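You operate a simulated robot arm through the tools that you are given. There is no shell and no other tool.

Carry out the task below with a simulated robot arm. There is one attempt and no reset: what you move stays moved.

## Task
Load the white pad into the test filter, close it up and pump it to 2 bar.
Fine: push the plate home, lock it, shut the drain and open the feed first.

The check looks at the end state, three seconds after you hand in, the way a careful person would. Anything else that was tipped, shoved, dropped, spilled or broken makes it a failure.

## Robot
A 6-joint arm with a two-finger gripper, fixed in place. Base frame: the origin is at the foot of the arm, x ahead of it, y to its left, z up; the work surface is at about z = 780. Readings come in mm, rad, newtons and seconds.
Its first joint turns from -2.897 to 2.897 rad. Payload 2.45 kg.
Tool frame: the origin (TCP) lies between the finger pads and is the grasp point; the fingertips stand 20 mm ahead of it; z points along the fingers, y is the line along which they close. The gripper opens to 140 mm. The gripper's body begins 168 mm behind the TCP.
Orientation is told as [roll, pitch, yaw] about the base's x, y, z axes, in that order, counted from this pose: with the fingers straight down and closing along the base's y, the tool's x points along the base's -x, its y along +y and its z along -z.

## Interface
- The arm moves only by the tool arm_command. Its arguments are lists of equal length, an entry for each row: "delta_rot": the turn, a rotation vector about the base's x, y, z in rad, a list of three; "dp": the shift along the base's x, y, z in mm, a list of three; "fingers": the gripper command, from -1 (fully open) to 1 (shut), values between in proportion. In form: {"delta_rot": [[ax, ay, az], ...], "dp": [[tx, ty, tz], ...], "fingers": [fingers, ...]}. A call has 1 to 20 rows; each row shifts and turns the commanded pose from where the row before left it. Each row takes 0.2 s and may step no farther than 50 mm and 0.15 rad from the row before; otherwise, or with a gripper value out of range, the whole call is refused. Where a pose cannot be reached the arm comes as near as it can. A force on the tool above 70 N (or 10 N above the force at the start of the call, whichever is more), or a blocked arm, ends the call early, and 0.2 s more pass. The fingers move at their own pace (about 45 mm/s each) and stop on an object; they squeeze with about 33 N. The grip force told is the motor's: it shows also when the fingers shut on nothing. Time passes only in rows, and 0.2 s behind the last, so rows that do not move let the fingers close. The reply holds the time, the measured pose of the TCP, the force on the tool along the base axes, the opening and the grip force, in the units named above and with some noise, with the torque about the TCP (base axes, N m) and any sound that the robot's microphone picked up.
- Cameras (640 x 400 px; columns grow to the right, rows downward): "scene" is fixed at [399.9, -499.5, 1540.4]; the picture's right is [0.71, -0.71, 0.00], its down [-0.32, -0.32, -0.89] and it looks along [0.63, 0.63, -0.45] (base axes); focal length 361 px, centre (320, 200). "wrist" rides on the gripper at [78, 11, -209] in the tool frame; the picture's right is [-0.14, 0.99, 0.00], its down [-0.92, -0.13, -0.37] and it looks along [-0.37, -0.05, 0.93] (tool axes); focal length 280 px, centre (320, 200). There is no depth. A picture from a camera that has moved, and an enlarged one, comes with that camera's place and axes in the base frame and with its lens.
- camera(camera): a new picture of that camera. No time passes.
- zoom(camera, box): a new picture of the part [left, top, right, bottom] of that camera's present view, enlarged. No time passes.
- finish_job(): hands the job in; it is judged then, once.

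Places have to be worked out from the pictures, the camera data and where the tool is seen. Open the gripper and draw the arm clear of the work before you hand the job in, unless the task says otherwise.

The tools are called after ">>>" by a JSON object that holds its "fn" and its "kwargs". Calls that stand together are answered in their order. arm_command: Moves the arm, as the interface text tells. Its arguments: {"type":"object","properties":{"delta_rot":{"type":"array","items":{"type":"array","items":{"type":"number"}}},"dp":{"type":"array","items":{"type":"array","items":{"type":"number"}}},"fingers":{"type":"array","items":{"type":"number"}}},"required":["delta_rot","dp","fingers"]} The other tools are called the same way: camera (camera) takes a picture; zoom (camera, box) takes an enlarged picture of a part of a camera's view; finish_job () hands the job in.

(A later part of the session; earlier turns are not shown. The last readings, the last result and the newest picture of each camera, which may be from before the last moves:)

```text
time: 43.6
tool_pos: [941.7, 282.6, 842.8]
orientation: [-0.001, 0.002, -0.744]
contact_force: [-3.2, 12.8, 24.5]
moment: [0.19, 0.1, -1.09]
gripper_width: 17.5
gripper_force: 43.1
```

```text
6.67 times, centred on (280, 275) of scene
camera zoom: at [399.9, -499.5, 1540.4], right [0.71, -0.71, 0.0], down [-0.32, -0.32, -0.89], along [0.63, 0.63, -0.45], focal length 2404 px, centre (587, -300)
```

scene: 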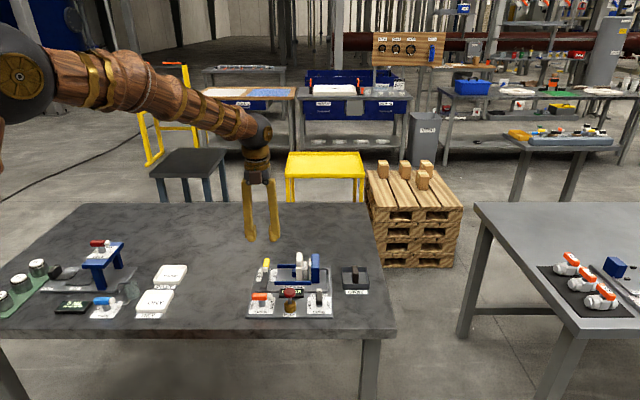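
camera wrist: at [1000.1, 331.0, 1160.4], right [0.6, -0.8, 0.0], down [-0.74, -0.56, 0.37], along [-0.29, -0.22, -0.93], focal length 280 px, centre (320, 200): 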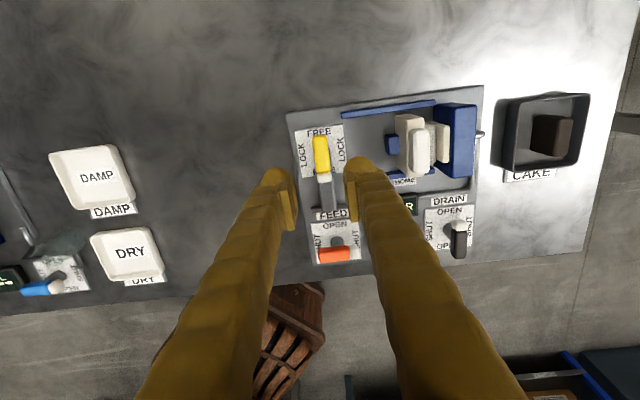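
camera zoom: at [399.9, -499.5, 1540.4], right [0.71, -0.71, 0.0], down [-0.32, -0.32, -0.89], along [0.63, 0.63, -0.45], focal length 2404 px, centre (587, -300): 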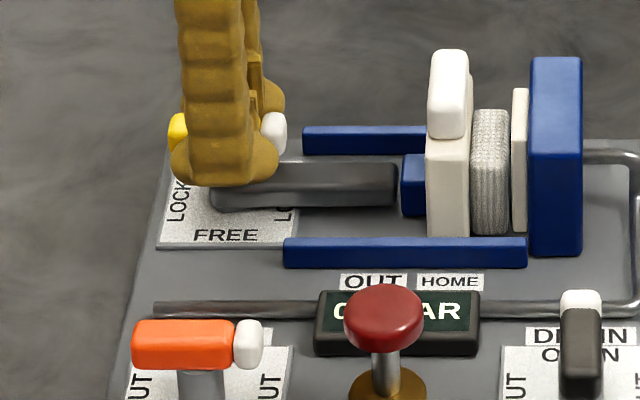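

The torque rose to 1.1 N·m, so the lock is at its stop. I ease back, release and rise.

>>> {"fn": "arm_command", "kwargs": {"delta_rot": [[0, 0, -0.035], [0, 0, 0], [0, 0, 0], [0, 0, 0]], "dp": [[0, 0, 0.4], [0, 0, 0], [0, 0, 0], [0, 0, 0]], "fingers": [0.85, 0.43, 0.43, 0.43]}}

>>> {"fn": "arm_command", "kwargs": {"delta_rot": [[0, 0, 0], [0, 0, 0], [0, 0, 0], [0, 0, 0], [0, 0, 0]], "dp": [[0, 0, 15], [0, 0, 30], [0, 0, 30], [0, 0, 30], [0, 0, 0]], "fingers": [0.43, 0.43, 0.43, 0.43, 0.43]}}

>>> {"fn": "zoom", "kwargs": {"camera": "scene", "box": [240, 235, 340, 325]}}

>>> {"fn": "camera", "kwargs": {"camera": "wrist"}}

```text
time: 44.6
tool_pos: [941.6, 281.2, 841.6]
orientation: [-0.001, 0.0, -0.777]
contact_force: [-0.8, 1.1, 0.0]
moment: [-0.02, 0.02, -0.03]
gripper_width: 40.1
gripper_force: 0.1
```

```text
time: 45.8
tool_pos: [940.6, 280.8, 949.0]
orientation: [-0.001, 0.003, -0.777]
contact_force: [0.6, -0.7, 0.2]
moment: [-0.01, 0.03, 0.01]
gripper_width: 40.0
gripper_force: 0.1
```

```text
4.44 times, centred on (290, 280) of scene
camera zoom: at [399.9, -499.5, 1540.4], right [0.71, -0.71, 0.0], down [-0.32, -0.32, -0.89], along [0.63, 0.63, -0.45], focal length 1603 px, centre (453, -156)
```

zoom: 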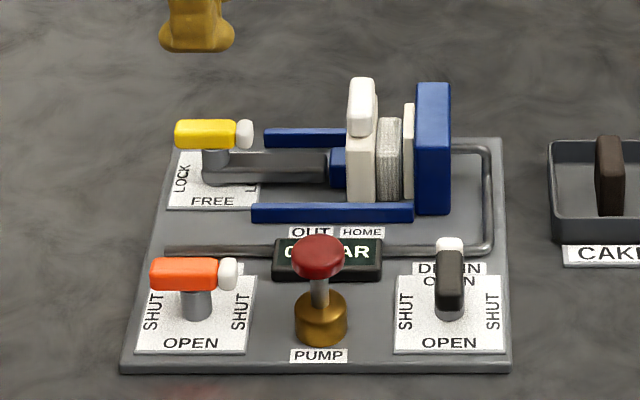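

```text
taken
camera wrist: at [891.0, 344.2, 1157.7], right [0.79, 0.61, 0.0], down [0.57, -0.74, 0.37], along [0.22, -0.29, -0.93], focal length 280 px, centre (320, 200)
```

wrist: 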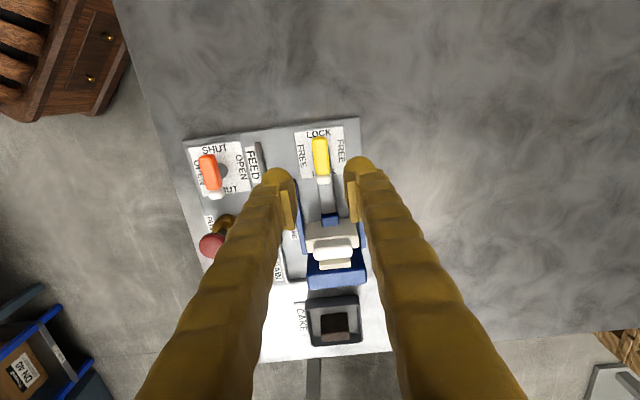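

The lock is set: its tip points to LOCK and the bar is behind the plate. Next is the drain. I travel above it (≈(966, 71)) and turn to yaw +45°.

>>> {"fn": "arm_command", "kwargs": {"delta_rot": [[0, 0, 0.142], [0, 0, 0.142], [0, 0, 0.142], [0, 0, 0.142], [0, 0, 0.142], [0, 0, 0.142], [0, 0, 0.142], [0, 0, 0.142], [0, 0, 0.142], [0, 0, 0.142], [0, 0, 0.142], [0, 0, 0]], "dp": [[5.1, -42, 0], [5.1, -42, 0], [5.1, -42, 0], [5.1, -42, 0], [5.1, -42, 0], [0, 0, 0], [0, 0, 0], [0, 0, 0], [0, 0, 0], [0, 0, -15], [0, 0, -15], [0, 0, 0]], "fingers": [0.43, 0.43, 0.43, 0.43, 0.43, 0.43, 0.43, 0.43, 0.43, 0.43, 0.43, 0.43]}}

>>> {"fn": "camera", "kwargs": {"camera": "wrist"}}

>>> {"fn": "zoom", "kwargs": {"camera": "wrist", "box": [240, 110, 400, 250]}}

>>> {"fn": "zoom", "kwargs": {"camera": "scene", "box": [290, 215, 360, 325]}}

```text
time: 48.4
tool_pos: [966.3, 71.7, 917.5]
orientation: [-0.001, 0.002, 0.786]
contact_force: [-0.2, -0.2, 0.7]
moment: [-0.01, 0.01, -0.05]
gripper_width: 40.0
gripper_force: 0.0
```

```text
taken
camera wrist: at [902.6, 25.5, 1127.0], right [-0.6, 0.8, 0.0], down [0.74, 0.56, 0.37], along [0.29, 0.22, -0.93], focal length 280 px, centre (320, 200)
```

wrist: 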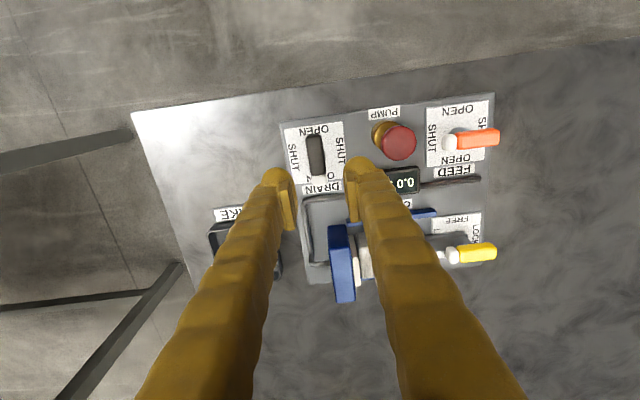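

```text
2.86 times, centred on (320, 180) of wrist
camera zoom: at [902.6, 25.5, 1127.0], right [-0.6, 0.8, 0.0], down [0.74, 0.56, 0.37], along [0.29, 0.22, -0.93], focal length 801 px, centre (320, 257)
```

zoom: 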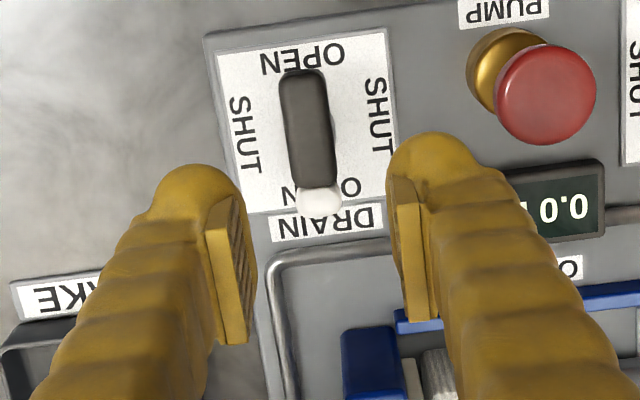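

```text
3.64 times, centred on (325, 270) of scene
camera zoom: at [399.9, -499.5, 1540.4], right [0.71, -0.71, 0.0], down [-0.32, -0.32, -0.89], along [0.63, 0.63, -0.45], focal length 1312 px, centre (302, -54)
```

zoom: 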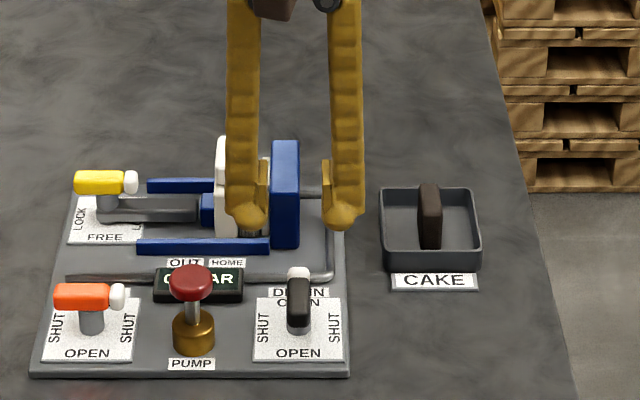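

The drain pivot is at about u≈727, v≈634, with the handle around z 817–832. I shift over it and lower partway.

>>> {"fn": "arm_command", "kwargs": {"delta_rot": [[0, 0, 0], [0, 0, 0], [0, 0, 0]], "dp": [[-3.2, -6.7, -30], [0, 0, -30], [0, 0, 0]], "fingers": [0.43, 0.43, 0.43]}}

>>> {"fn": "zoom", "kwargs": {"camera": "wrist", "box": [240, 110, 400, 250]}}

>>> {"fn": "zoom", "kwargs": {"camera": "scene", "box": [290, 245, 350, 325]}}

```text
time: 49.2
tool_pos: [961.6, 64.9, 859.6]
orientation: [0.0, 0.003, 0.786]
contact_force: [0.3, -0.4, 0.2]
moment: [0.01, -0.05, 0.01]
gripper_width: 39.9
gripper_force: 0.1
```

```text
2.86 times, centred on (320, 180) of wrist
camera zoom: at [897.3, 18.5, 1067.9], right [-0.6, 0.8, 0.0], down [0.74, 0.56, 0.37], along [0.29, 0.22, -0.93], focal length 801 px, centre (320, 257)
```

zoom: 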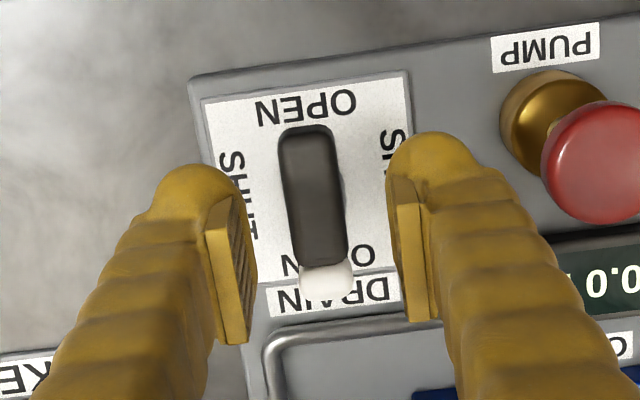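

```text
5.00 times, centred on (320, 285) of scene
camera zoom: at [399.9, -499.5, 1540.4], right [0.71, -0.71, 0.0], down [-0.32, -0.32, -0.89], along [0.63, 0.63, -0.45], focal length 1803 px, centre (320, -225)
```

zoom: 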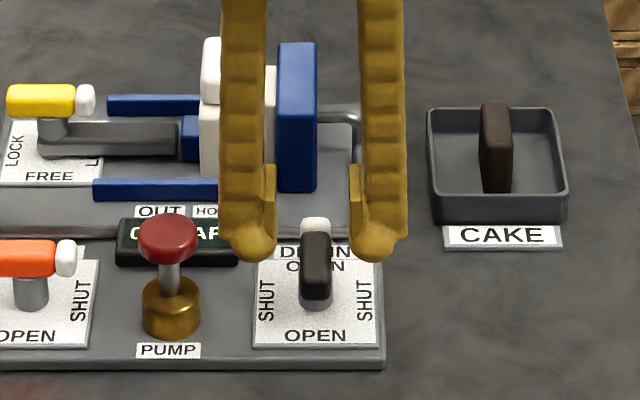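

Nicely centred, with just 1.7 mm needed in v. I lower to grip height and close gently.

>>> {"fn": "arm_command", "kwargs": {"delta_rot": [[0, 0, 0], [0, 0, 0], [0, 0, 0]], "dp": [[1.2, -1.2, -16], [0, 0, -15], [0, 0, 0]], "fingers": [0.43, 0.43, 0.43]}}

>>> {"fn": "arm_command", "kwargs": {"delta_rot": [[0, 0, 0], [0, 0, 0], [0, 0, 0]], "dp": [[0, 0, 0], [0, 0, 0], [0, 0, 0]], "fingers": [0.7, 0.85, 0.85]}}

>>> {"fn": "zoom", "kwargs": {"camera": "wrist", "box": [240, 110, 400, 250]}}

>>> {"fn": "zoom", "kwargs": {"camera": "scene", "box": [290, 245, 350, 325]}}

```text
time: 50.0
tool_pos: [963.3, 63.2, 827.7]
orientation: [-0.002, 0.001, 0.786]
contact_force: [0.4, 0.5, 0.1]
moment: [-0.02, 0.01, -0.02]
gripper_width: 40.0
gripper_force: 0.1
```

```text
time: 50.8
tool_pos: [962.6, 65.0, 828.9]
orientation: [0.001, 0.001, 0.785]
contact_force: [-15.6, 11.2, 11.8]
moment: [0.07, 0.13, 0.03]
gripper_width: 17.0
gripper_force: 34.6
```

```text
2.86 times, centred on (320, 180) of wrist
camera zoom: at [899.3, 18.0, 1037.5], right [-0.6, 0.8, 0.0], down [0.74, 0.56, 0.37], along [0.29, 0.22, -0.93], focal length 801 px, centre (320, 257)
```

zoom: 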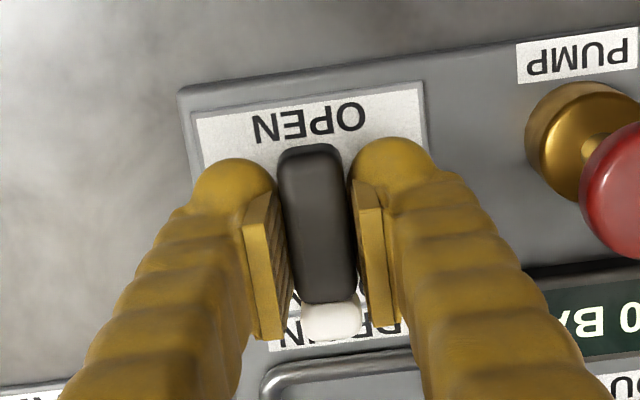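

```text
5.00 times, centred on (320, 285) of scene
camera zoom: at [399.9, -499.5, 1540.4], right [0.71, -0.71, 0.0], down [-0.32, -0.32, -0.89], along [0.63, 0.63, -0.45], focal length 1803 px, centre (320, -225)
```

zoom: 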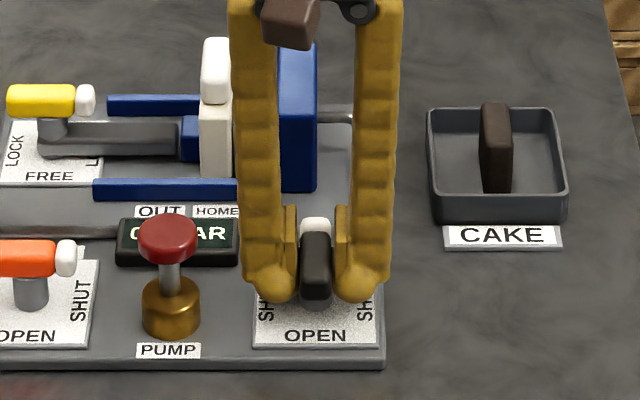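

The handle is gripped (17.0 mm), TCP over the pivot. I relieve the side load and try turning clockwise, tip toward +v like the feed's SHUT position.

>>> {"fn": "arm_command", "kwargs": {"delta_rot": [[0, 0, 0], [0, 0, -0.08], [0, 0, -0.08], [0, 0, 0]], "dp": [[-0.6, 0.6, 0.4], [0, 0, 0], [0, 0, 0], [0, 0, 0]], "fingers": [0.85, 0.85, 0.85, 0.85]}}

>>> {"fn": "zoom", "kwargs": {"camera": "scene", "box": [290, 245, 350, 325]}}

```text
time: 51.8
tool_pos: [963.2, 64.9, 827.5]
orientation: [0.0, 0.003, 0.626]
contact_force: [-32.1, 12.2, 19.4]
moment: [0.07, 0.39, 0.02]
gripper_width: 17.0
gripper_force: 42.7
```

```text
5.00 times, centred on (320, 285) of scene
camera zoom: at [399.9, -499.5, 1540.4], right [0.71, -0.71, 0.0], down [-0.32, -0.32, -0.89], along [0.63, 0.63, -0.45], focal length 1803 px, centre (320, -225)
```

zoom: 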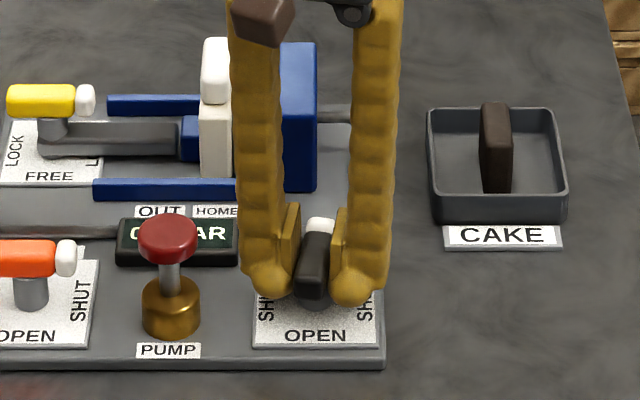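

It turns freely clockwise. I relieve the side load (shift −1.5 mm in x) and continue.

>>> {"fn": "arm_command", "kwargs": {"delta_rot": [[0, 0, 0], [0, 0, -0.1], [0, 0, -0.1], [0, 0, -0.1], [0, 0, 0]], "dp": [[-1.5, 0.6, 0.6], [0, 0, 0], [0, 0, 0], [0, 0, 0], [0, 0, 0]], "fingers": [0.85, 0.85, 0.85, 0.85, 0.85]}}

>>> {"fn": "zoom", "kwargs": {"camera": "scene", "box": [290, 245, 350, 325]}}

```text
time: 53.0
tool_pos: [962.8, 65.1, 827.9]
orientation: [-0.002, 0.002, 0.322]
contact_force: [-8.1, -12.2, 10.5]
moment: [-0.13, 0.01, -0.01]
gripper_width: 17.2
gripper_force: 42.7
```

```text
5.00 times, centred on (320, 285) of scene
camera zoom: at [399.9, -499.5, 1540.4], right [0.71, -0.71, 0.0], down [-0.32, -0.32, -0.89], along [0.63, 0.63, -0.45], focal length 1803 px, centre (320, -225)
```

zoom: 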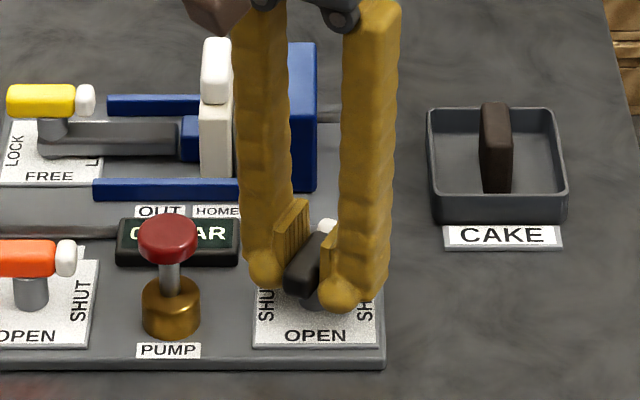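

It is turning well, with the tip moving toward +v. I continue with small force relief.

>>> {"fn": "arm_command", "kwargs": {"delta_rot": [[0, 0, 0], [0, 0, -0.12], [0, 0, -0.12], [0, 0, -0.12], [0, 0, 0]], "dp": [[-0.4, -0.6, 0.4], [0, 0, 0], [0, 0, 0], [0, 0, 0], [0, 0, 0]], "fingers": [0.85, 0.85, 0.85, 0.85, 0.85]}}

>>> {"fn": "arm_command", "kwargs": {"delta_rot": [[0, 0, -0.12], [0, 0, -0.12], [0, 0, -0.12], [0, 0, 0]], "dp": [[0, 0, 0], [0, 0, 0], [0, 0, 0], [0, 0, 0]], "fingers": [0.85, 0.85, 0.85, 0.85]}}

>>> {"fn": "zoom", "kwargs": {"camera": "scene", "box": [290, 245, 350, 325]}}

```text
time: 54.2
tool_pos: [961.7, 65.3, 829.1]
orientation: [0.001, 0.003, -0.037]
contact_force: [22.0, 14.2, -16.4]
moment: [0.1, -0.26, 0.04]
gripper_width: 16.7
gripper_force: 42.7
```

```text
time: 55.2
tool_pos: [962.1, 66.4, 827.8]
orientation: [-0.002, 0.001, -0.396]
contact_force: [34.9, 39.8, -17.4]
moment: [0.24, -0.34, 0.06]
gripper_width: 17.2
gripper_force: 42.7
```

```text
5.00 times, centred on (320, 285) of scene
camera zoom: at [399.9, -499.5, 1540.4], right [0.71, -0.71, 0.0], down [-0.32, -0.32, -0.89], along [0.63, 0.63, -0.45], focal length 1803 px, centre (320, -225)
```

zoom: 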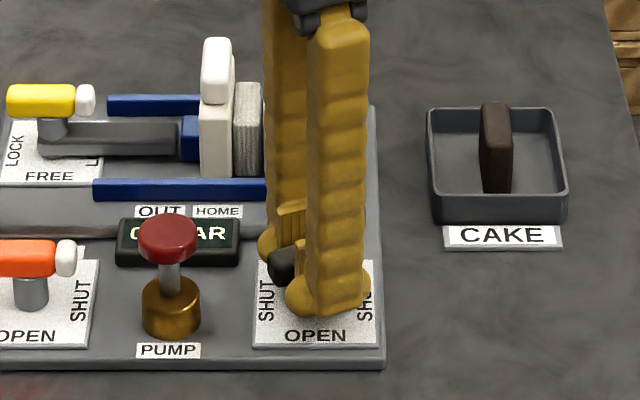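

The side load grew to about 53 N, so I shift the tool +2 mm in x and y to relieve it before finishing the turn.

>>> {"fn": "arm_command", "kwargs": {"delta_rot": [[0, 0, 0], [0, 0, 0]], "dp": [[1.6, 1.9, -0.6], [0, 0, 0]], "fingers": [0.85, 0.85]}}

>>> {"fn": "arm_command", "kwargs": {"delta_rot": [[0, 0, -0.1], [0, 0, -0.1], [0, 0, 0]], "dp": [[0, 0, 0], [0, 0, 0], [0, 0, 0]], "fingers": [0.85, 0.85, 0.85]}}

```text
time: 55.8
tool_pos: [962.6, 66.5, 828.8]
orientation: [-0.003, 0.003, -0.396]
contact_force: [-7.9, 17.7, 10.3]
moment: [0.19, 0.33, -0.01]
gripper_width: 17.0
gripper_force: 42.7
```

```text
time: 56.6
tool_pos: [964.4, 66.7, 828.3]
orientation: [-0.001, 0.004, -0.597]
contact_force: [-32.6, 6.7, 22.6]
moment: [0.08, 0.41, -0.05]
gripper_width: 17.0
gripper_force: 42.9
```

I relieve again and complete the turn.

>>> {"fn": "arm_command", "kwargs": {"delta_rot": [[0, 0, 0], [0, 0, -0.1], [0, 0, -0.09], [0, 0, 0]], "dp": [[-1.4, 0.4, 0.7], [0, 0, 0], [0, 0, 0], [0, 0, 0]], "fingers": [0.85, 0.85, 0.85, 0.85]}}

>>> {"fn": "zoom", "kwargs": {"camera": "scene", "box": [290, 245, 350, 325]}}

>>> {"fn": "zoom", "kwargs": {"camera": "wrist", "box": [240, 110, 400, 250]}}

```text
time: 57.6
tool_pos: [963.0, 67.2, 829.0]
orientation: [0.001, 0.001, -0.786]
contact_force: [3.3, -2.1, 11.7]
moment: [-0.13, -0.11, 0.0]
gripper_width: 17.2
gripper_force: 42.2
```

```text
5.00 times, centred on (320, 285) of scene
camera zoom: at [399.9, -499.5, 1540.4], right [0.71, -0.71, 0.0], down [-0.32, -0.32, -0.89], along [0.63, 0.63, -0.45], focal length 1803 px, centre (320, -225)
```

zoom: 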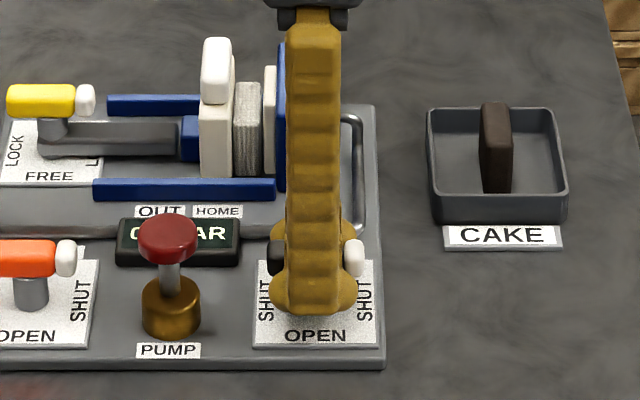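

```text
2.86 times, centred on (320, 180) of wrist
camera zoom: at [914.5, 129.9, 1038.2], right [0.8, 0.6, 0.0], down [0.56, -0.74, 0.37], along [0.22, -0.29, -0.93], focal length 801 px, centre (320, 257)
```

zoom: 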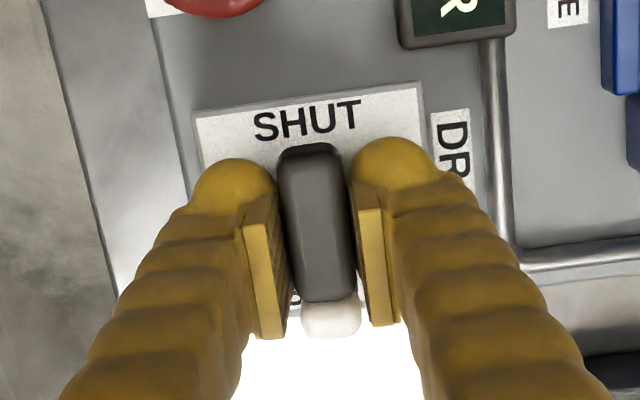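

The handle is now in line with SHUT. I nudge a little further to check for the stop.

>>> {"fn": "arm_command", "kwargs": {"delta_rot": [[0, 0, -0.04], [0, 0, 0]], "dp": [[0, 0, 0], [0, 0, 0]], "fingers": [0.85, 0.85]}}

```text
time: 58.2
tool_pos: [963.4, 67.2, 828.3]
orientation: [-0.001, 0.002, -0.825]
contact_force: [11.9, -3.0, 16.9]
moment: [-0.12, -0.26, 1.43]
gripper_width: 17.3
gripper_force: 43.0
```

The stop is felt (1.4 N·m), so the drain is fully shut. I ease back, release and rise.

>>> {"fn": "arm_command", "kwargs": {"delta_rot": [[0, 0, 0.037], [0, 0, 0], [0, 0, 0], [0, 0, 0]], "dp": [[0, 0, 0.3], [0, 0, 0], [0, 0, 0], [0, 0, 0]], "fingers": [0.85, 0.43, 0.43, 0.43]}}

>>> {"fn": "arm_command", "kwargs": {"delta_rot": [[0, 0, 0], [0, 0, 0], [0, 0, 0], [0, 0, 0]], "dp": [[0, 0, 15], [0, 0, 35], [0, 0, 40], [0, 0, 0]], "fingers": [0.43, 0.43, 0.43, 0.43]}}

>>> {"fn": "zoom", "kwargs": {"camera": "scene", "box": [240, 245, 340, 325]}}

```text
time: 59.2
tool_pos: [961.9, 66.5, 829.3]
orientation: [-0.001, 0.002, -0.789]
contact_force: [-0.9, -0.2, 0.0]
moment: [-0.03, -0.03, 0.0]
gripper_width: 39.9
gripper_force: 0.1
```

```text
time: 60.2
tool_pos: [962.3, 69.4, 919.1]
orientation: [-0.001, 0.002, -0.789]
contact_force: [-0.1, -0.2, 0.1]
moment: [0.01, 0.01, -0.01]
gripper_width: 39.7
gripper_force: 0.0
```

```text
5.00 times, centred on (290, 285) of scene
camera zoom: at [399.9, -499.5, 1540.4], right [0.71, -0.71, 0.0], down [-0.32, -0.32, -0.89], along [0.63, 0.63, -0.45], focal length 1803 px, centre (470, -225)
```

zoom: 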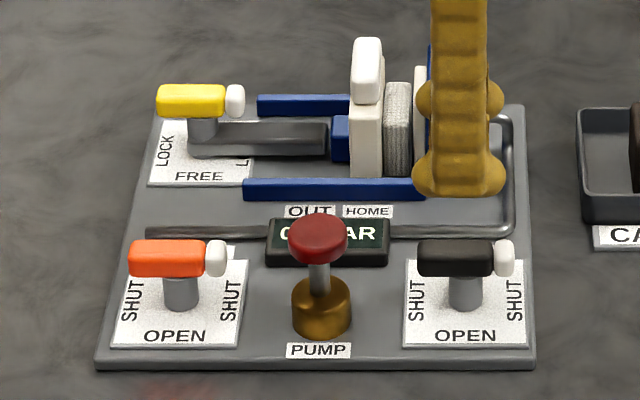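

The drain is shut. Now I go above the feed handle (≈(842.5, 184)), keeping yaw −45°.

>>> {"fn": "arm_command", "kwargs": {"delta_rot": [[0, 0, 0], [0, 0, 0], [0, 0, 0], [0, 0, 0], [0, 0, 0]], "dp": [[-30, 29, 0], [-30, 29, 0], [-30, 29, 0], [-30, 28, 0], [0, 0, 0]], "fingers": [0.43, 0.43, 0.43, 0.43, 0.43]}}

>>> {"fn": "zoom", "kwargs": {"camera": "wrist", "box": [220, 90, 420, 250]}}

```text
time: 61.4
tool_pos: [841.3, 181.4, 919.8]
orientation: [-0.004, 0.001, -0.789]
contact_force: [0.3, -0.2, -0.1]
moment: [-0.03, -0.01, 0.03]
gripper_width: 39.8
gripper_force: 0.0
```

```text
2.50 times, centred on (320, 170) of wrist
camera zoom: at [794.1, 244.7, 1129.1], right [0.8, 0.6, 0.0], down [0.56, -0.74, 0.37], along [0.22, -0.29, -0.93], focal length 701 px, centre (320, 275)
```

zoom: 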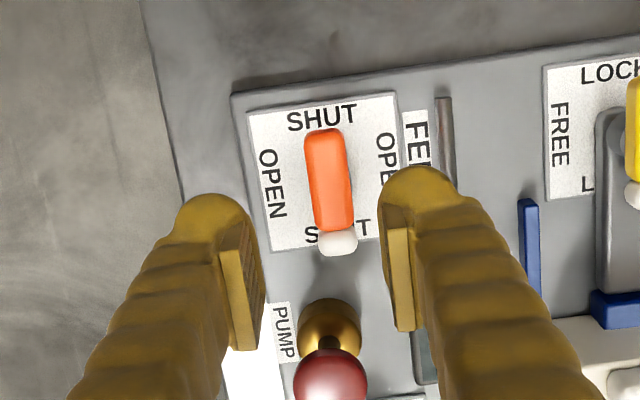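

The feed pivot is at u≈727.5, v≈468.5. I correct by about +4 in x and +1.4 in y and lower partway.

>>> {"fn": "arm_command", "kwargs": {"delta_rot": [[0, 0, 0], [0, 0, 0], [0, 0, 0]], "dp": [[4.2, 1.4, -30], [0, 0, -28], [0, 0, 0]], "fingers": [0.43, 0.43, 0.43]}}

>>> {"fn": "zoom", "kwargs": {"camera": "wrist", "box": [240, 110, 400, 250]}}

>>> {"fn": "zoom", "kwargs": {"camera": "scene", "box": [240, 245, 310, 325]}}

```text
time: 62.2
tool_pos: [845.9, 182.5, 860.9]
orientation: [-0.002, 0.003, -0.791]
contact_force: [0.3, -0.3, 0.3]
moment: [0.01, 0.02, -0.02]
gripper_width: 39.8
gripper_force: 0.2
```

```text
2.86 times, centred on (320, 180) of wrist
camera zoom: at [798.6, 245.5, 1071.0], right [0.8, 0.6, 0.0], down [0.56, -0.74, 0.37], along [0.22, -0.29, -0.93], focal length 801 px, centre (320, 257)
```

zoom: 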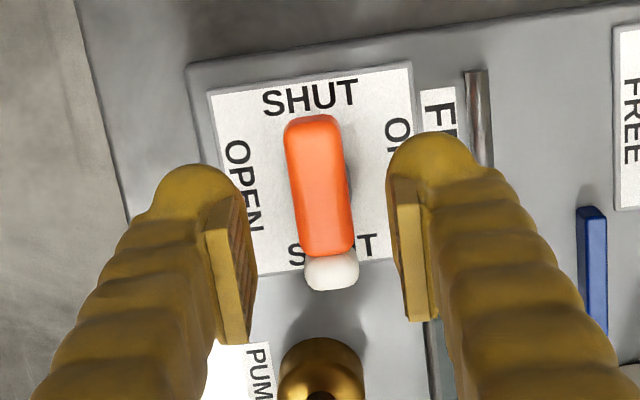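

```text
5.00 times, centred on (275, 285) of scene
camera zoom: at [399.9, -499.5, 1540.4], right [0.71, -0.71, 0.0], down [-0.32, -0.32, -0.89], along [0.63, 0.63, -0.45], focal length 1803 px, centre (545, -225)
```

zoom: 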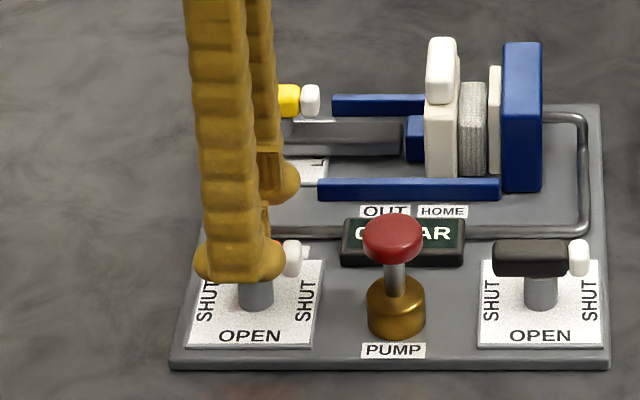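

Well centred. I lower to grip height and close.

>>> {"fn": "arm_command", "kwargs": {"delta_rot": [[0, 0, 0], [0, 0, 0], [0, 0, 0]], "dp": [[-0.2, 1.0, -16], [0, 0, -16], [0, 0, 0]], "fingers": [0.43, 0.43, 0.43]}}

>>> {"fn": "arm_command", "kwargs": {"delta_rot": [[0, 0, 0], [0, 0, 0], [0, 0, 0]], "dp": [[0, 0, 0], [0, 0, 0], [0, 0, 0]], "fingers": [0.7, 0.85, 0.85]}}

>>> {"fn": "zoom", "kwargs": {"camera": "wrist", "box": [240, 110, 400, 250]}}

```text
time: 63.0
tool_pos: [846.6, 183.8, 828.6]
orientation: [-0.003, 0.001, -0.788]
contact_force: [0.4, 0.0, 0.2]
moment: [0.0, -0.03, 0.01]
gripper_width: 39.9
gripper_force: 0.0
```

```text
time: 63.8
tool_pos: [847.2, 183.3, 830.9]
orientation: [0.0, 0.002, -0.79]
contact_force: [-1.2, 1.2, 10.3]
moment: [0.01, 0.0, 0.03]
gripper_width: 17.4
gripper_force: 36.1
```

```text
2.86 times, centred on (320, 180) of wrist
camera zoom: at [798.2, 246.7, 1039.1], right [0.8, 0.6, 0.0], down [0.56, -0.74, 0.37], along [0.22, -0.29, -0.93], focal length 801 px, centre (320, 257)
```

zoom: 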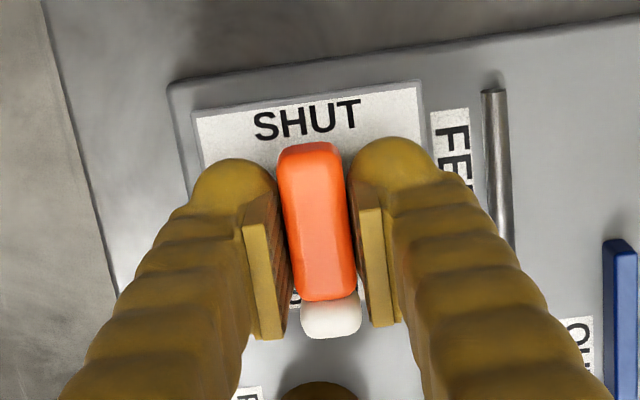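

The feed handle is gripped cleanly (17.4 mm, no side load). I turn it counter-clockwise, the mirror of the drain.

>>> {"fn": "arm_command", "kwargs": {"delta_rot": [[0, 0, 0.08], [0, 0, 0.08], [0, 0, 0.08], [0, 0, 0]], "dp": [[0, 0, 0.3], [0, 0, 0], [0, 0, 0], [0, 0, 0]], "fingers": [0.85, 0.85, 0.85, 0.85]}}

>>> {"fn": "zoom", "kwargs": {"camera": "scene", "box": [240, 245, 310, 325]}}

```text
time: 64.8
tool_pos: [847.1, 182.9, 829.8]
orientation: [-0.003, 0.002, -0.549]
contact_force: [-12.9, -18.9, 32.1]
moment: [-0.2, 0.18, -0.03]
gripper_width: 16.9
gripper_force: 42.8
```

```text
5.00 times, centred on (275, 285) of scene
camera zoom: at [399.9, -499.5, 1540.4], right [0.71, -0.71, 0.0], down [-0.32, -0.32, -0.89], along [0.63, 0.63, -0.45], focal length 1803 px, centre (545, -225)
```

zoom: 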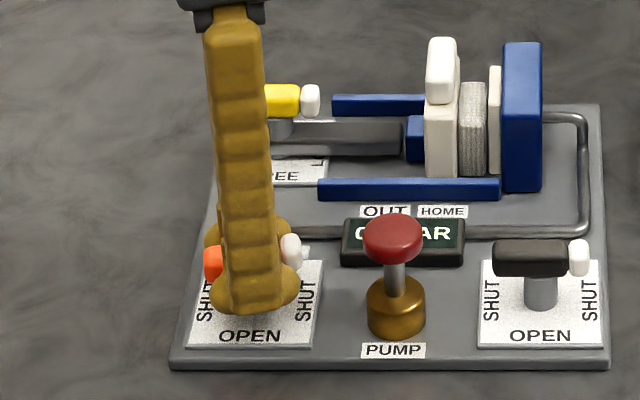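

It turns freely. I relieve the loads and continue.

>>> {"fn": "arm_command", "kwargs": {"delta_rot": [[0, 0, 0], [0, 0, 0.1], [0, 0, 0.1], [0, 0, 0.1], [0, 0, 0]], "dp": [[-0.7, -1.0, 1.0], [0, 0, 0], [0, 0, 0], [0, 0, 0], [0, 0, 0]], "fingers": [0.85, 0.85, 0.85, 0.85, 0.85]}}

>>> {"fn": "arm_command", "kwargs": {"delta_rot": [[0, 0, 0.1], [0, 0, 0.1], [0, 0, 0]], "dp": [[0, 0, 0], [0, 0, 0], [0, 0, 0]], "fingers": [0.85, 0.85, 0.85]}}

```text
time: 66.0
tool_pos: [845.7, 183.4, 829.9]
orientation: [-0.003, 0.003, -0.247]
contact_force: [7.3, -30.1, 1.0]
moment: [-0.32, -0.19, -0.04]
gripper_width: 16.9
gripper_force: 42.9
```

```text
time: 66.8
tool_pos: [845.7, 182.5, 829.6]
orientation: [-0.001, 0.002, -0.05]
contact_force: [13.1, -44.8, -1.4]
moment: [-0.43, -0.19, -0.05]
gripper_width: 16.7
gripper_force: 42.8
```

The side load is 45 N toward −y. I shift −2.2 mm in y and +0.6 in x, then continue.

>>> {"fn": "arm_command", "kwargs": {"delta_rot": [[0, 0, 0], [0, 0, 0.1], [0, 0, 0.1], [0, 0, 0]], "dp": [[0.6, -2.2, 0], [0, 0, 0], [0, 0, 0], [0, 0, 0]], "fingers": [0.85, 0.85, 0.85, 0.85]}}

>>> {"fn": "zoom", "kwargs": {"camera": "scene", "box": [240, 245, 310, 325]}}

```text
time: 67.8
tool_pos: [845.3, 182.6, 830.8]
orientation: [0.0, 0.001, 0.152]
contact_force: [-4.9, 3.5, 8.3]
moment: [0.12, 0.15, -0.01]
gripper_width: 17.1
gripper_force: 42.8
```

```text
5.00 times, centred on (275, 285) of scene
camera zoom: at [399.9, -499.5, 1540.4], right [0.71, -0.71, 0.0], down [-0.32, -0.32, -0.89], along [0.63, 0.63, -0.45], focal length 1803 px, centre (545, -225)
```

zoom: 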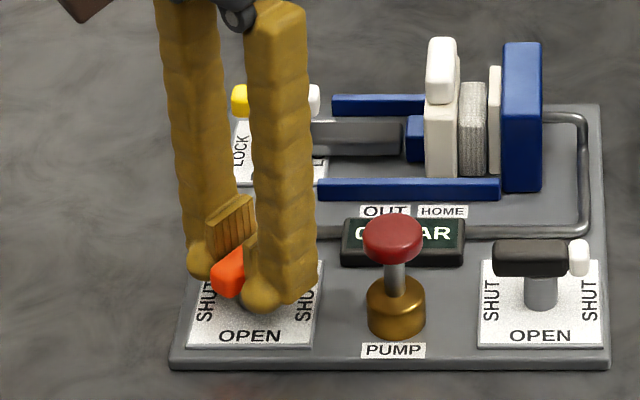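

Forces are small again at about 54°. I continue turning.

>>> {"fn": "arm_command", "kwargs": {"delta_rot": [[0, 0, 0.1], [0, 0, 0.1], [0, 0, 0.1], [0, 0, 0]], "dp": [[0, 0, 0], [0, 0, 0], [0, 0, 0], [0, 0, 0]], "fingers": [0.85, 0.85, 0.85, 0.85]}}

>>> {"fn": "arm_command", "kwargs": {"delta_rot": [[0, 0, 0.1], [0, 0, 0.1], [0, 0, 0]], "dp": [[0, 0, 0], [0, 0, 0], [0, 0, 0]], "fingers": [0.85, 0.85, 0.85]}}

```text
time: 68.8
tool_pos: [845.8, 181.7, 830.6]
orientation: [-0.001, 0.001, 0.452]
contact_force: [-19.5, 14.0, 22.6]
moment: [0.16, 0.29, 0.04]
gripper_width: 16.9
gripper_force: 42.6
```

```text
time: 69.6
tool_pos: [846.9, 182.2, 831.3]
orientation: [0.0, 0.002, 0.653]
contact_force: [-17.2, 28.1, 23.9]
moment: [0.36, 0.12, 0.02]
gripper_width: 17.1
gripper_force: 42.9
```

I relieve the load (−0.8 x, +1.3 y, +0.8 z) and finish the turn to 90°.

>>> {"fn": "arm_command", "kwargs": {"delta_rot": [[0, 0, 0], [0, 0, 0.07], [0, 0, 0.065], [0, 0, 0]], "dp": [[-0.8, 1.3, 0.8], [0, 0, 0], [0, 0, 0], [0, 0, 0]], "fingers": [0.85, 0.85, 0.85, 0.85]}}

>>> {"fn": "arm_command", "kwargs": {"delta_rot": [[0, 0, 0.04], [0, 0, 0]], "dp": [[0, 0, 0], [0, 0, 0]], "fingers": [0.85, 0.85]}}

>>> {"fn": "zoom", "kwargs": {"camera": "scene", "box": [240, 245, 310, 325]}}

>>> {"fn": "zoom", "kwargs": {"camera": "wrist", "box": [240, 110, 400, 250]}}

```text
time: 70.6
tool_pos: [846.2, 181.1, 829.3]
orientation: [-0.002, 0.002, 0.788]
contact_force: [23.5, -9.0, -6.6]
moment: [-0.03, -0.32, -0.05]
gripper_width: 17.2
gripper_force: 42.6
```

```text
time: 71.2
tool_pos: [845.6, 181.5, 831.0]
orientation: [-0.002, 0.002, 0.825]
contact_force: [30.6, -28.8, -4.6]
moment: [-0.25, -0.33, -1.28]
gripper_width: 17.1
gripper_force: 42.4
```

```text
5.00 times, centred on (275, 285) of scene
camera zoom: at [399.9, -499.5, 1540.4], right [0.71, -0.71, 0.0], down [-0.32, -0.32, -0.89], along [0.63, 0.63, -0.45], focal length 1803 px, centre (545, -225)
```

zoom: 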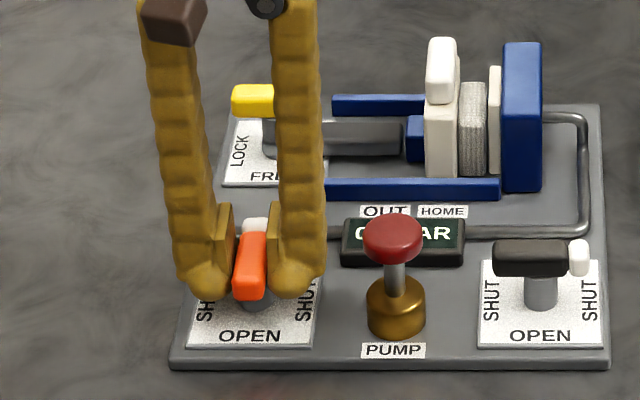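

```text
2.86 times, centred on (320, 180) of wrist
camera zoom: at [784.0, 132.4, 1040.1], right [-0.64, 0.77, 0.0], down [0.72, 0.59, 0.37], along [0.28, 0.23, -0.93], focal length 801 px, centre (320, 257)
```

zoom: 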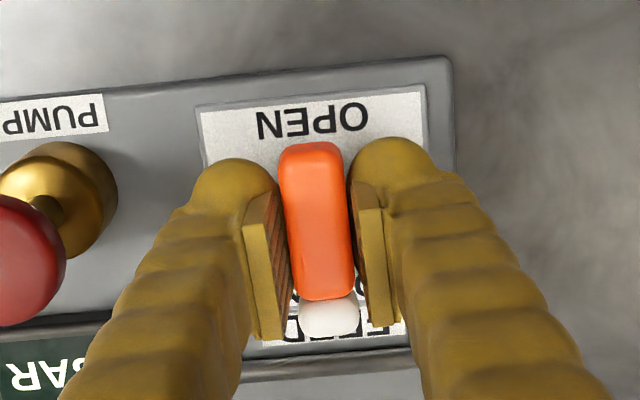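

The feed is at its OPEN stop (1.3 N·m). I ease back, release and rise.

>>> {"fn": "arm_command", "kwargs": {"delta_rot": [[0, 0, -0.037], [0, 0, 0], [0, 0, 0], [0, 0, 0]], "dp": [[1.2, -1.2, 0], [0, 0, 0], [0, 0, 0], [0, 0, 0]], "fingers": [0.85, 0.43, 0.43, 0.43]}}

>>> {"fn": "arm_command", "kwargs": {"delta_rot": [[0, 0, 0], [0, 0, 0], [0, 0, 0], [0, 0, 0]], "dp": [[0, 0, 15], [0, 0, 40], [0, 0, 45], [0, 0, 0]], "fingers": [0.43, 0.43, 0.43, 0.43]}}

>>> {"fn": "zoom", "kwargs": {"camera": "scene", "box": [240, 245, 340, 325]}}

>>> {"fn": "camera", "kwargs": {"camera": "wrist"}}

```text
time: 72.2
tool_pos: [845.7, 181.8, 831.8]
orientation: [-0.001, 0.002, 0.79]
contact_force: [-0.6, 0.0, -0.1]
moment: [0.0, 0.01, 0.02]
gripper_width: 39.6
gripper_force: 0.1
```

```text
time: 73.2
tool_pos: [846.4, 182.0, 930.4]
orientation: [-0.001, 0.001, 0.788]
contact_force: [0.3, 0.5, 0.0]
moment: [0.0, 0.02, -0.04]
gripper_width: 40.0
gripper_force: 0.0
```

```text
5.00 times, centred on (290, 285) of scene
camera zoom: at [399.9, -499.5, 1540.4], right [0.71, -0.71, 0.0], down [-0.32, -0.32, -0.89], along [0.63, 0.63, -0.45], focal length 1803 px, centre (470, -225)
```

zoom: 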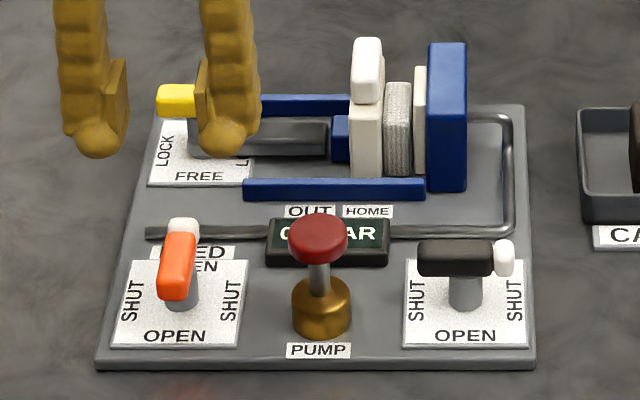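

```text
taken
camera wrist: at [782.4, 135.2, 1139.8], right [-0.61, 0.8, 0.0], down [0.74, 0.56, 0.37], along [0.29, 0.22, -0.93], focal length 280 px, centre (320, 200)
```

wrist: 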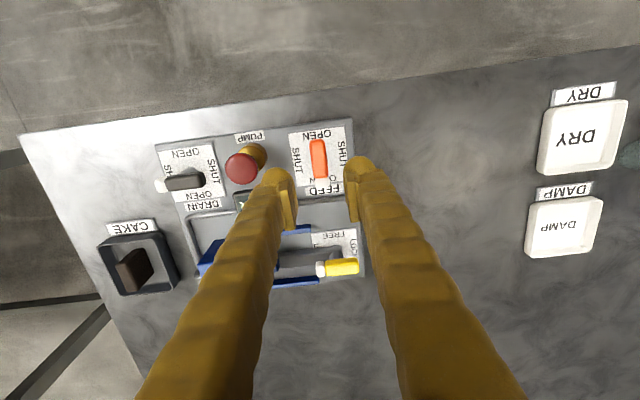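

The feed is open, the drain shut, the lock set and the pad clamped. Now the pump: I move above it (≈(903, 125)) with closed fingers at yaw −45°, so the gauge stays visible beside the fingers.

>>> {"fn": "arm_command", "kwargs": {"delta_rot": [[0, 0, -0.143], [0, 0, -0.143], [0, 0, -0.143], [0, 0, -0.143], [0, 0, -0.143], [0, 0, -0.143], [0, 0, -0.143], [0, 0, -0.143], [0, 0, -0.143], [0, 0, -0.143], [0, 0, -0.143], [0, 0, 0]], "dp": [[19, -19, 0], [19, -19, 0], [19, -19, 0], [0, 0, 0], [0, 0, 0], [0, 0, 0], [0, 0, 0], [0, 0, 0], [0, 0, 0], [0, 0, 0], [0, 0, 0], [0, 0, 0]], "fingers": [0.43, 0.43, 0.43, 0.43, 0.43, 1, 1, 1, 1, 1, 1, 1]}}

>>> {"fn": "camera", "kwargs": {"camera": "wrist"}}

>>> {"fn": "zoom", "kwargs": {"camera": "wrist", "box": [230, 90, 430, 250]}}

>>> {"fn": "zoom", "kwargs": {"camera": "scene", "box": [250, 225, 330, 325]}}

```text
time: 75.8
tool_pos: [902.8, 125.1, 932.4]
orientation: [-0.003, 0.003, -0.786]
contact_force: [-0.3, 0.2, -0.5]
moment: [0.0, 0.0, -0.05]
gripper_width: 0.3
gripper_force: 29.5
```

```text
taken
camera wrist: at [855.7, 187.9, 1140.4], right [0.8, 0.6, 0.0], down [0.56, -0.74, 0.37], along [0.22, -0.29, -0.93], focal length 280 px, centre (320, 200)
```

wrist: 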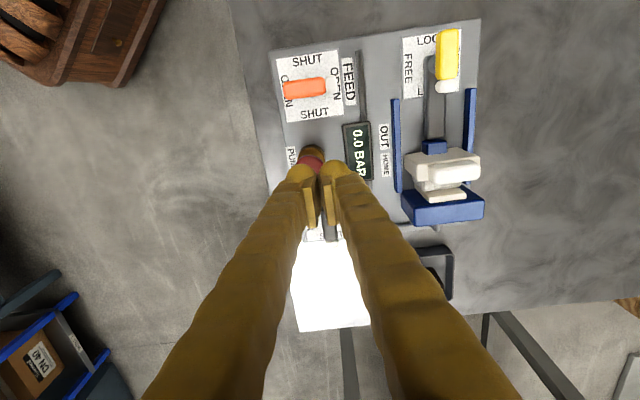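

```text
2.50 times, centred on (330, 170) of wrist
camera zoom: at [855.7, 187.9, 1140.4], right [0.8, 0.6, 0.0], down [0.56, -0.74, 0.37], along [0.22, -0.29, -0.93], focal length 701 px, centre (295, 275)
```

zoom: 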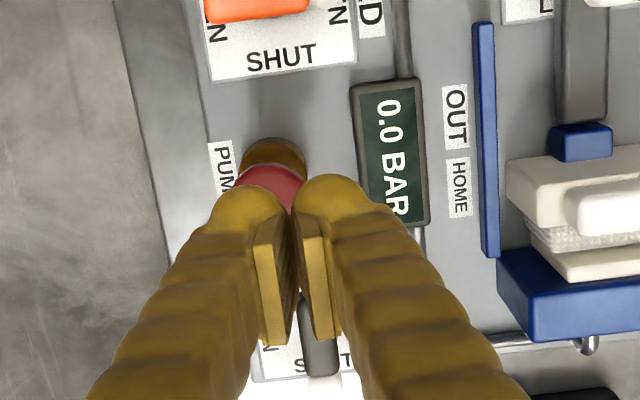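

```text
4.00 times, centred on (290, 275) of scene
camera zoom: at [399.9, -499.5, 1540.4], right [0.71, -0.71, 0.0], down [-0.32, -0.32, -0.89], along [0.63, 0.63, -0.45], focal length 1443 px, centre (440, -100)
```

zoom: 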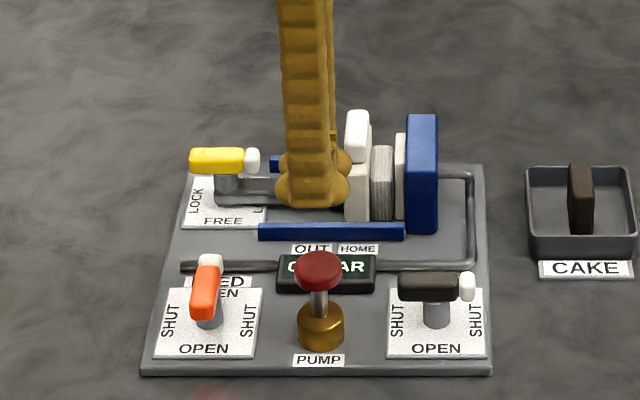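

The gauge reads 0.0 BAR. The pump axis is at about u≈717.5, v≈550.5, so I shift 9.5 mm toward −u and lower to just above the knob.

>>> {"fn": "arm_command", "kwargs": {"delta_rot": [[0, 0, 0], [0, 0, 0], [0, 0, 0]], "dp": [[-6.7, -6.7, -20], [0, 0, -20], [0, 0, 0]], "fingers": [1, 1, 1]}}

>>> {"fn": "zoom", "kwargs": {"camera": "wrist", "box": [230, 90, 430, 250]}}

>>> {"fn": "zoom", "kwargs": {"camera": "scene", "box": [265, 245, 325, 325]}}

```text
time: 76.6
tool_pos: [896.0, 117.9, 891.4]
orientation: [-0.002, 0.003, -0.782]
contact_force: [-0.7, 0.4, -0.5]
moment: [-0.02, 0.01, 0.01]
gripper_width: 0.0
gripper_force: 29.5
```

```text
2.50 times, centred on (330, 170) of wrist
camera zoom: at [848.3, 181.5, 1100.0], right [0.8, 0.6, 0.0], down [0.56, -0.74, 0.37], along [0.22, -0.29, -0.93], focal length 701 px, centre (295, 275)
```

zoom: 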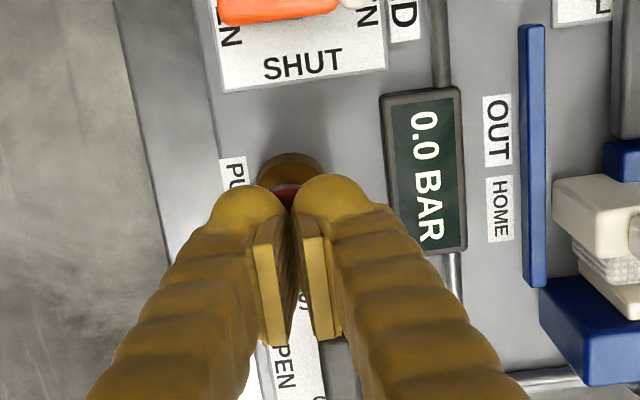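

```text
5.00 times, centred on (295, 285) of scene
camera zoom: at [399.9, -499.5, 1540.4], right [0.71, -0.71, 0.0], down [-0.32, -0.32, -0.89], along [0.63, 0.63, -0.45], focal length 1803 px, centre (445, -225)
```

zoom: 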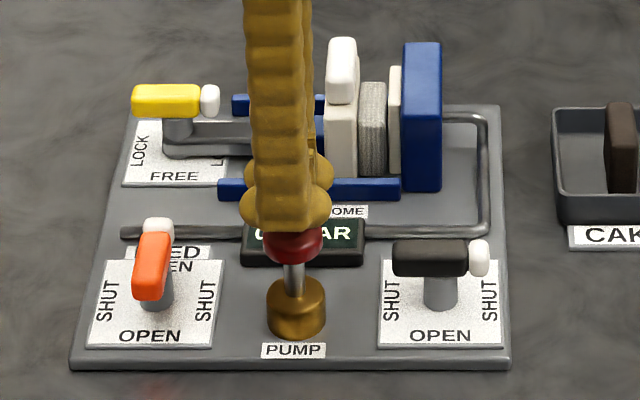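

Aligned within a couple of mm. I lower until I feel the knob.

>>> {"fn": "arm_command", "kwargs": {"delta_rot": [[0, 0, 0], [0, 0, 0], [0, 0, 0]], "dp": [[1.1, -1.1, -8], [0, 0, -5], [0, 0, 0]], "fingers": [1, 1, 1]}}

>>> {"fn": "arm_command", "kwargs": {"delta_rot": [[0, 0, 0], [0, 0, 0]], "dp": [[0, 0, -4], [0, 0, 0]], "fingers": [1, 1]}}

>>> {"fn": "zoom", "kwargs": {"camera": "scene", "box": [265, 245, 325, 325]}}

>>> {"fn": "zoom", "kwargs": {"camera": "wrist", "box": [330, 90, 430, 190]}}

```text
time: 77.4
tool_pos: [897.0, 117.1, 877.5]
orientation: [-0.003, 0.002, -0.782]
contact_force: [0.1, 0.3, -1.2]
moment: [0.01, 0.02, -0.03]
gripper_width: 0.0
gripper_force: 29.7
```

```text
time: 78.0
tool_pos: [898.2, 116.3, 873.5]
orientation: [-0.002, 0.002, -0.784]
contact_force: [0.5, 0.6, 1.4]
moment: [-0.01, 0.01, 0.0]
gripper_width: 0.0
gripper_force: 29.6
```

```text
5.00 times, centred on (295, 285) of scene
camera zoom: at [399.9, -499.5, 1540.4], right [0.71, -0.71, 0.0], down [-0.32, -0.32, -0.89], along [0.63, 0.63, -0.45], focal length 1803 px, centre (445, -225)
```

zoom: 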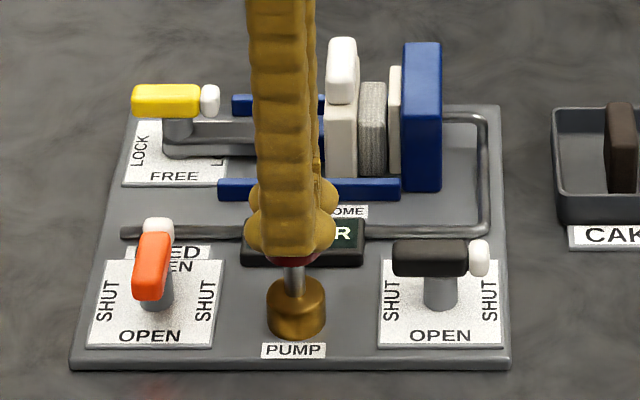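

```text
4.00 times, centred on (380, 140) of wrist
camera zoom: at [849.2, 179.7, 1083.4], right [0.8, 0.6, 0.0], down [0.56, -0.74, 0.37], along [0.22, -0.29, -0.93], focal length 1122 px, centre (80, 440)
```

zoom: 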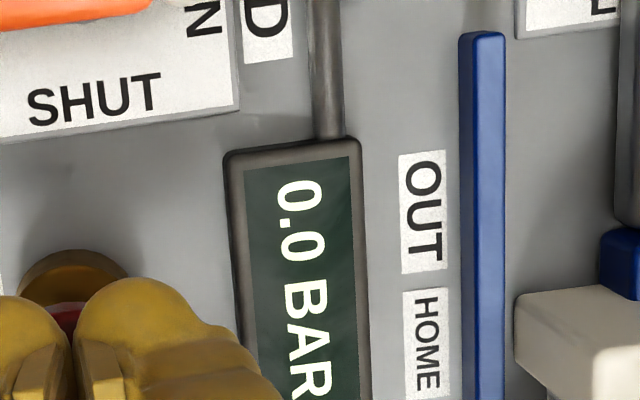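

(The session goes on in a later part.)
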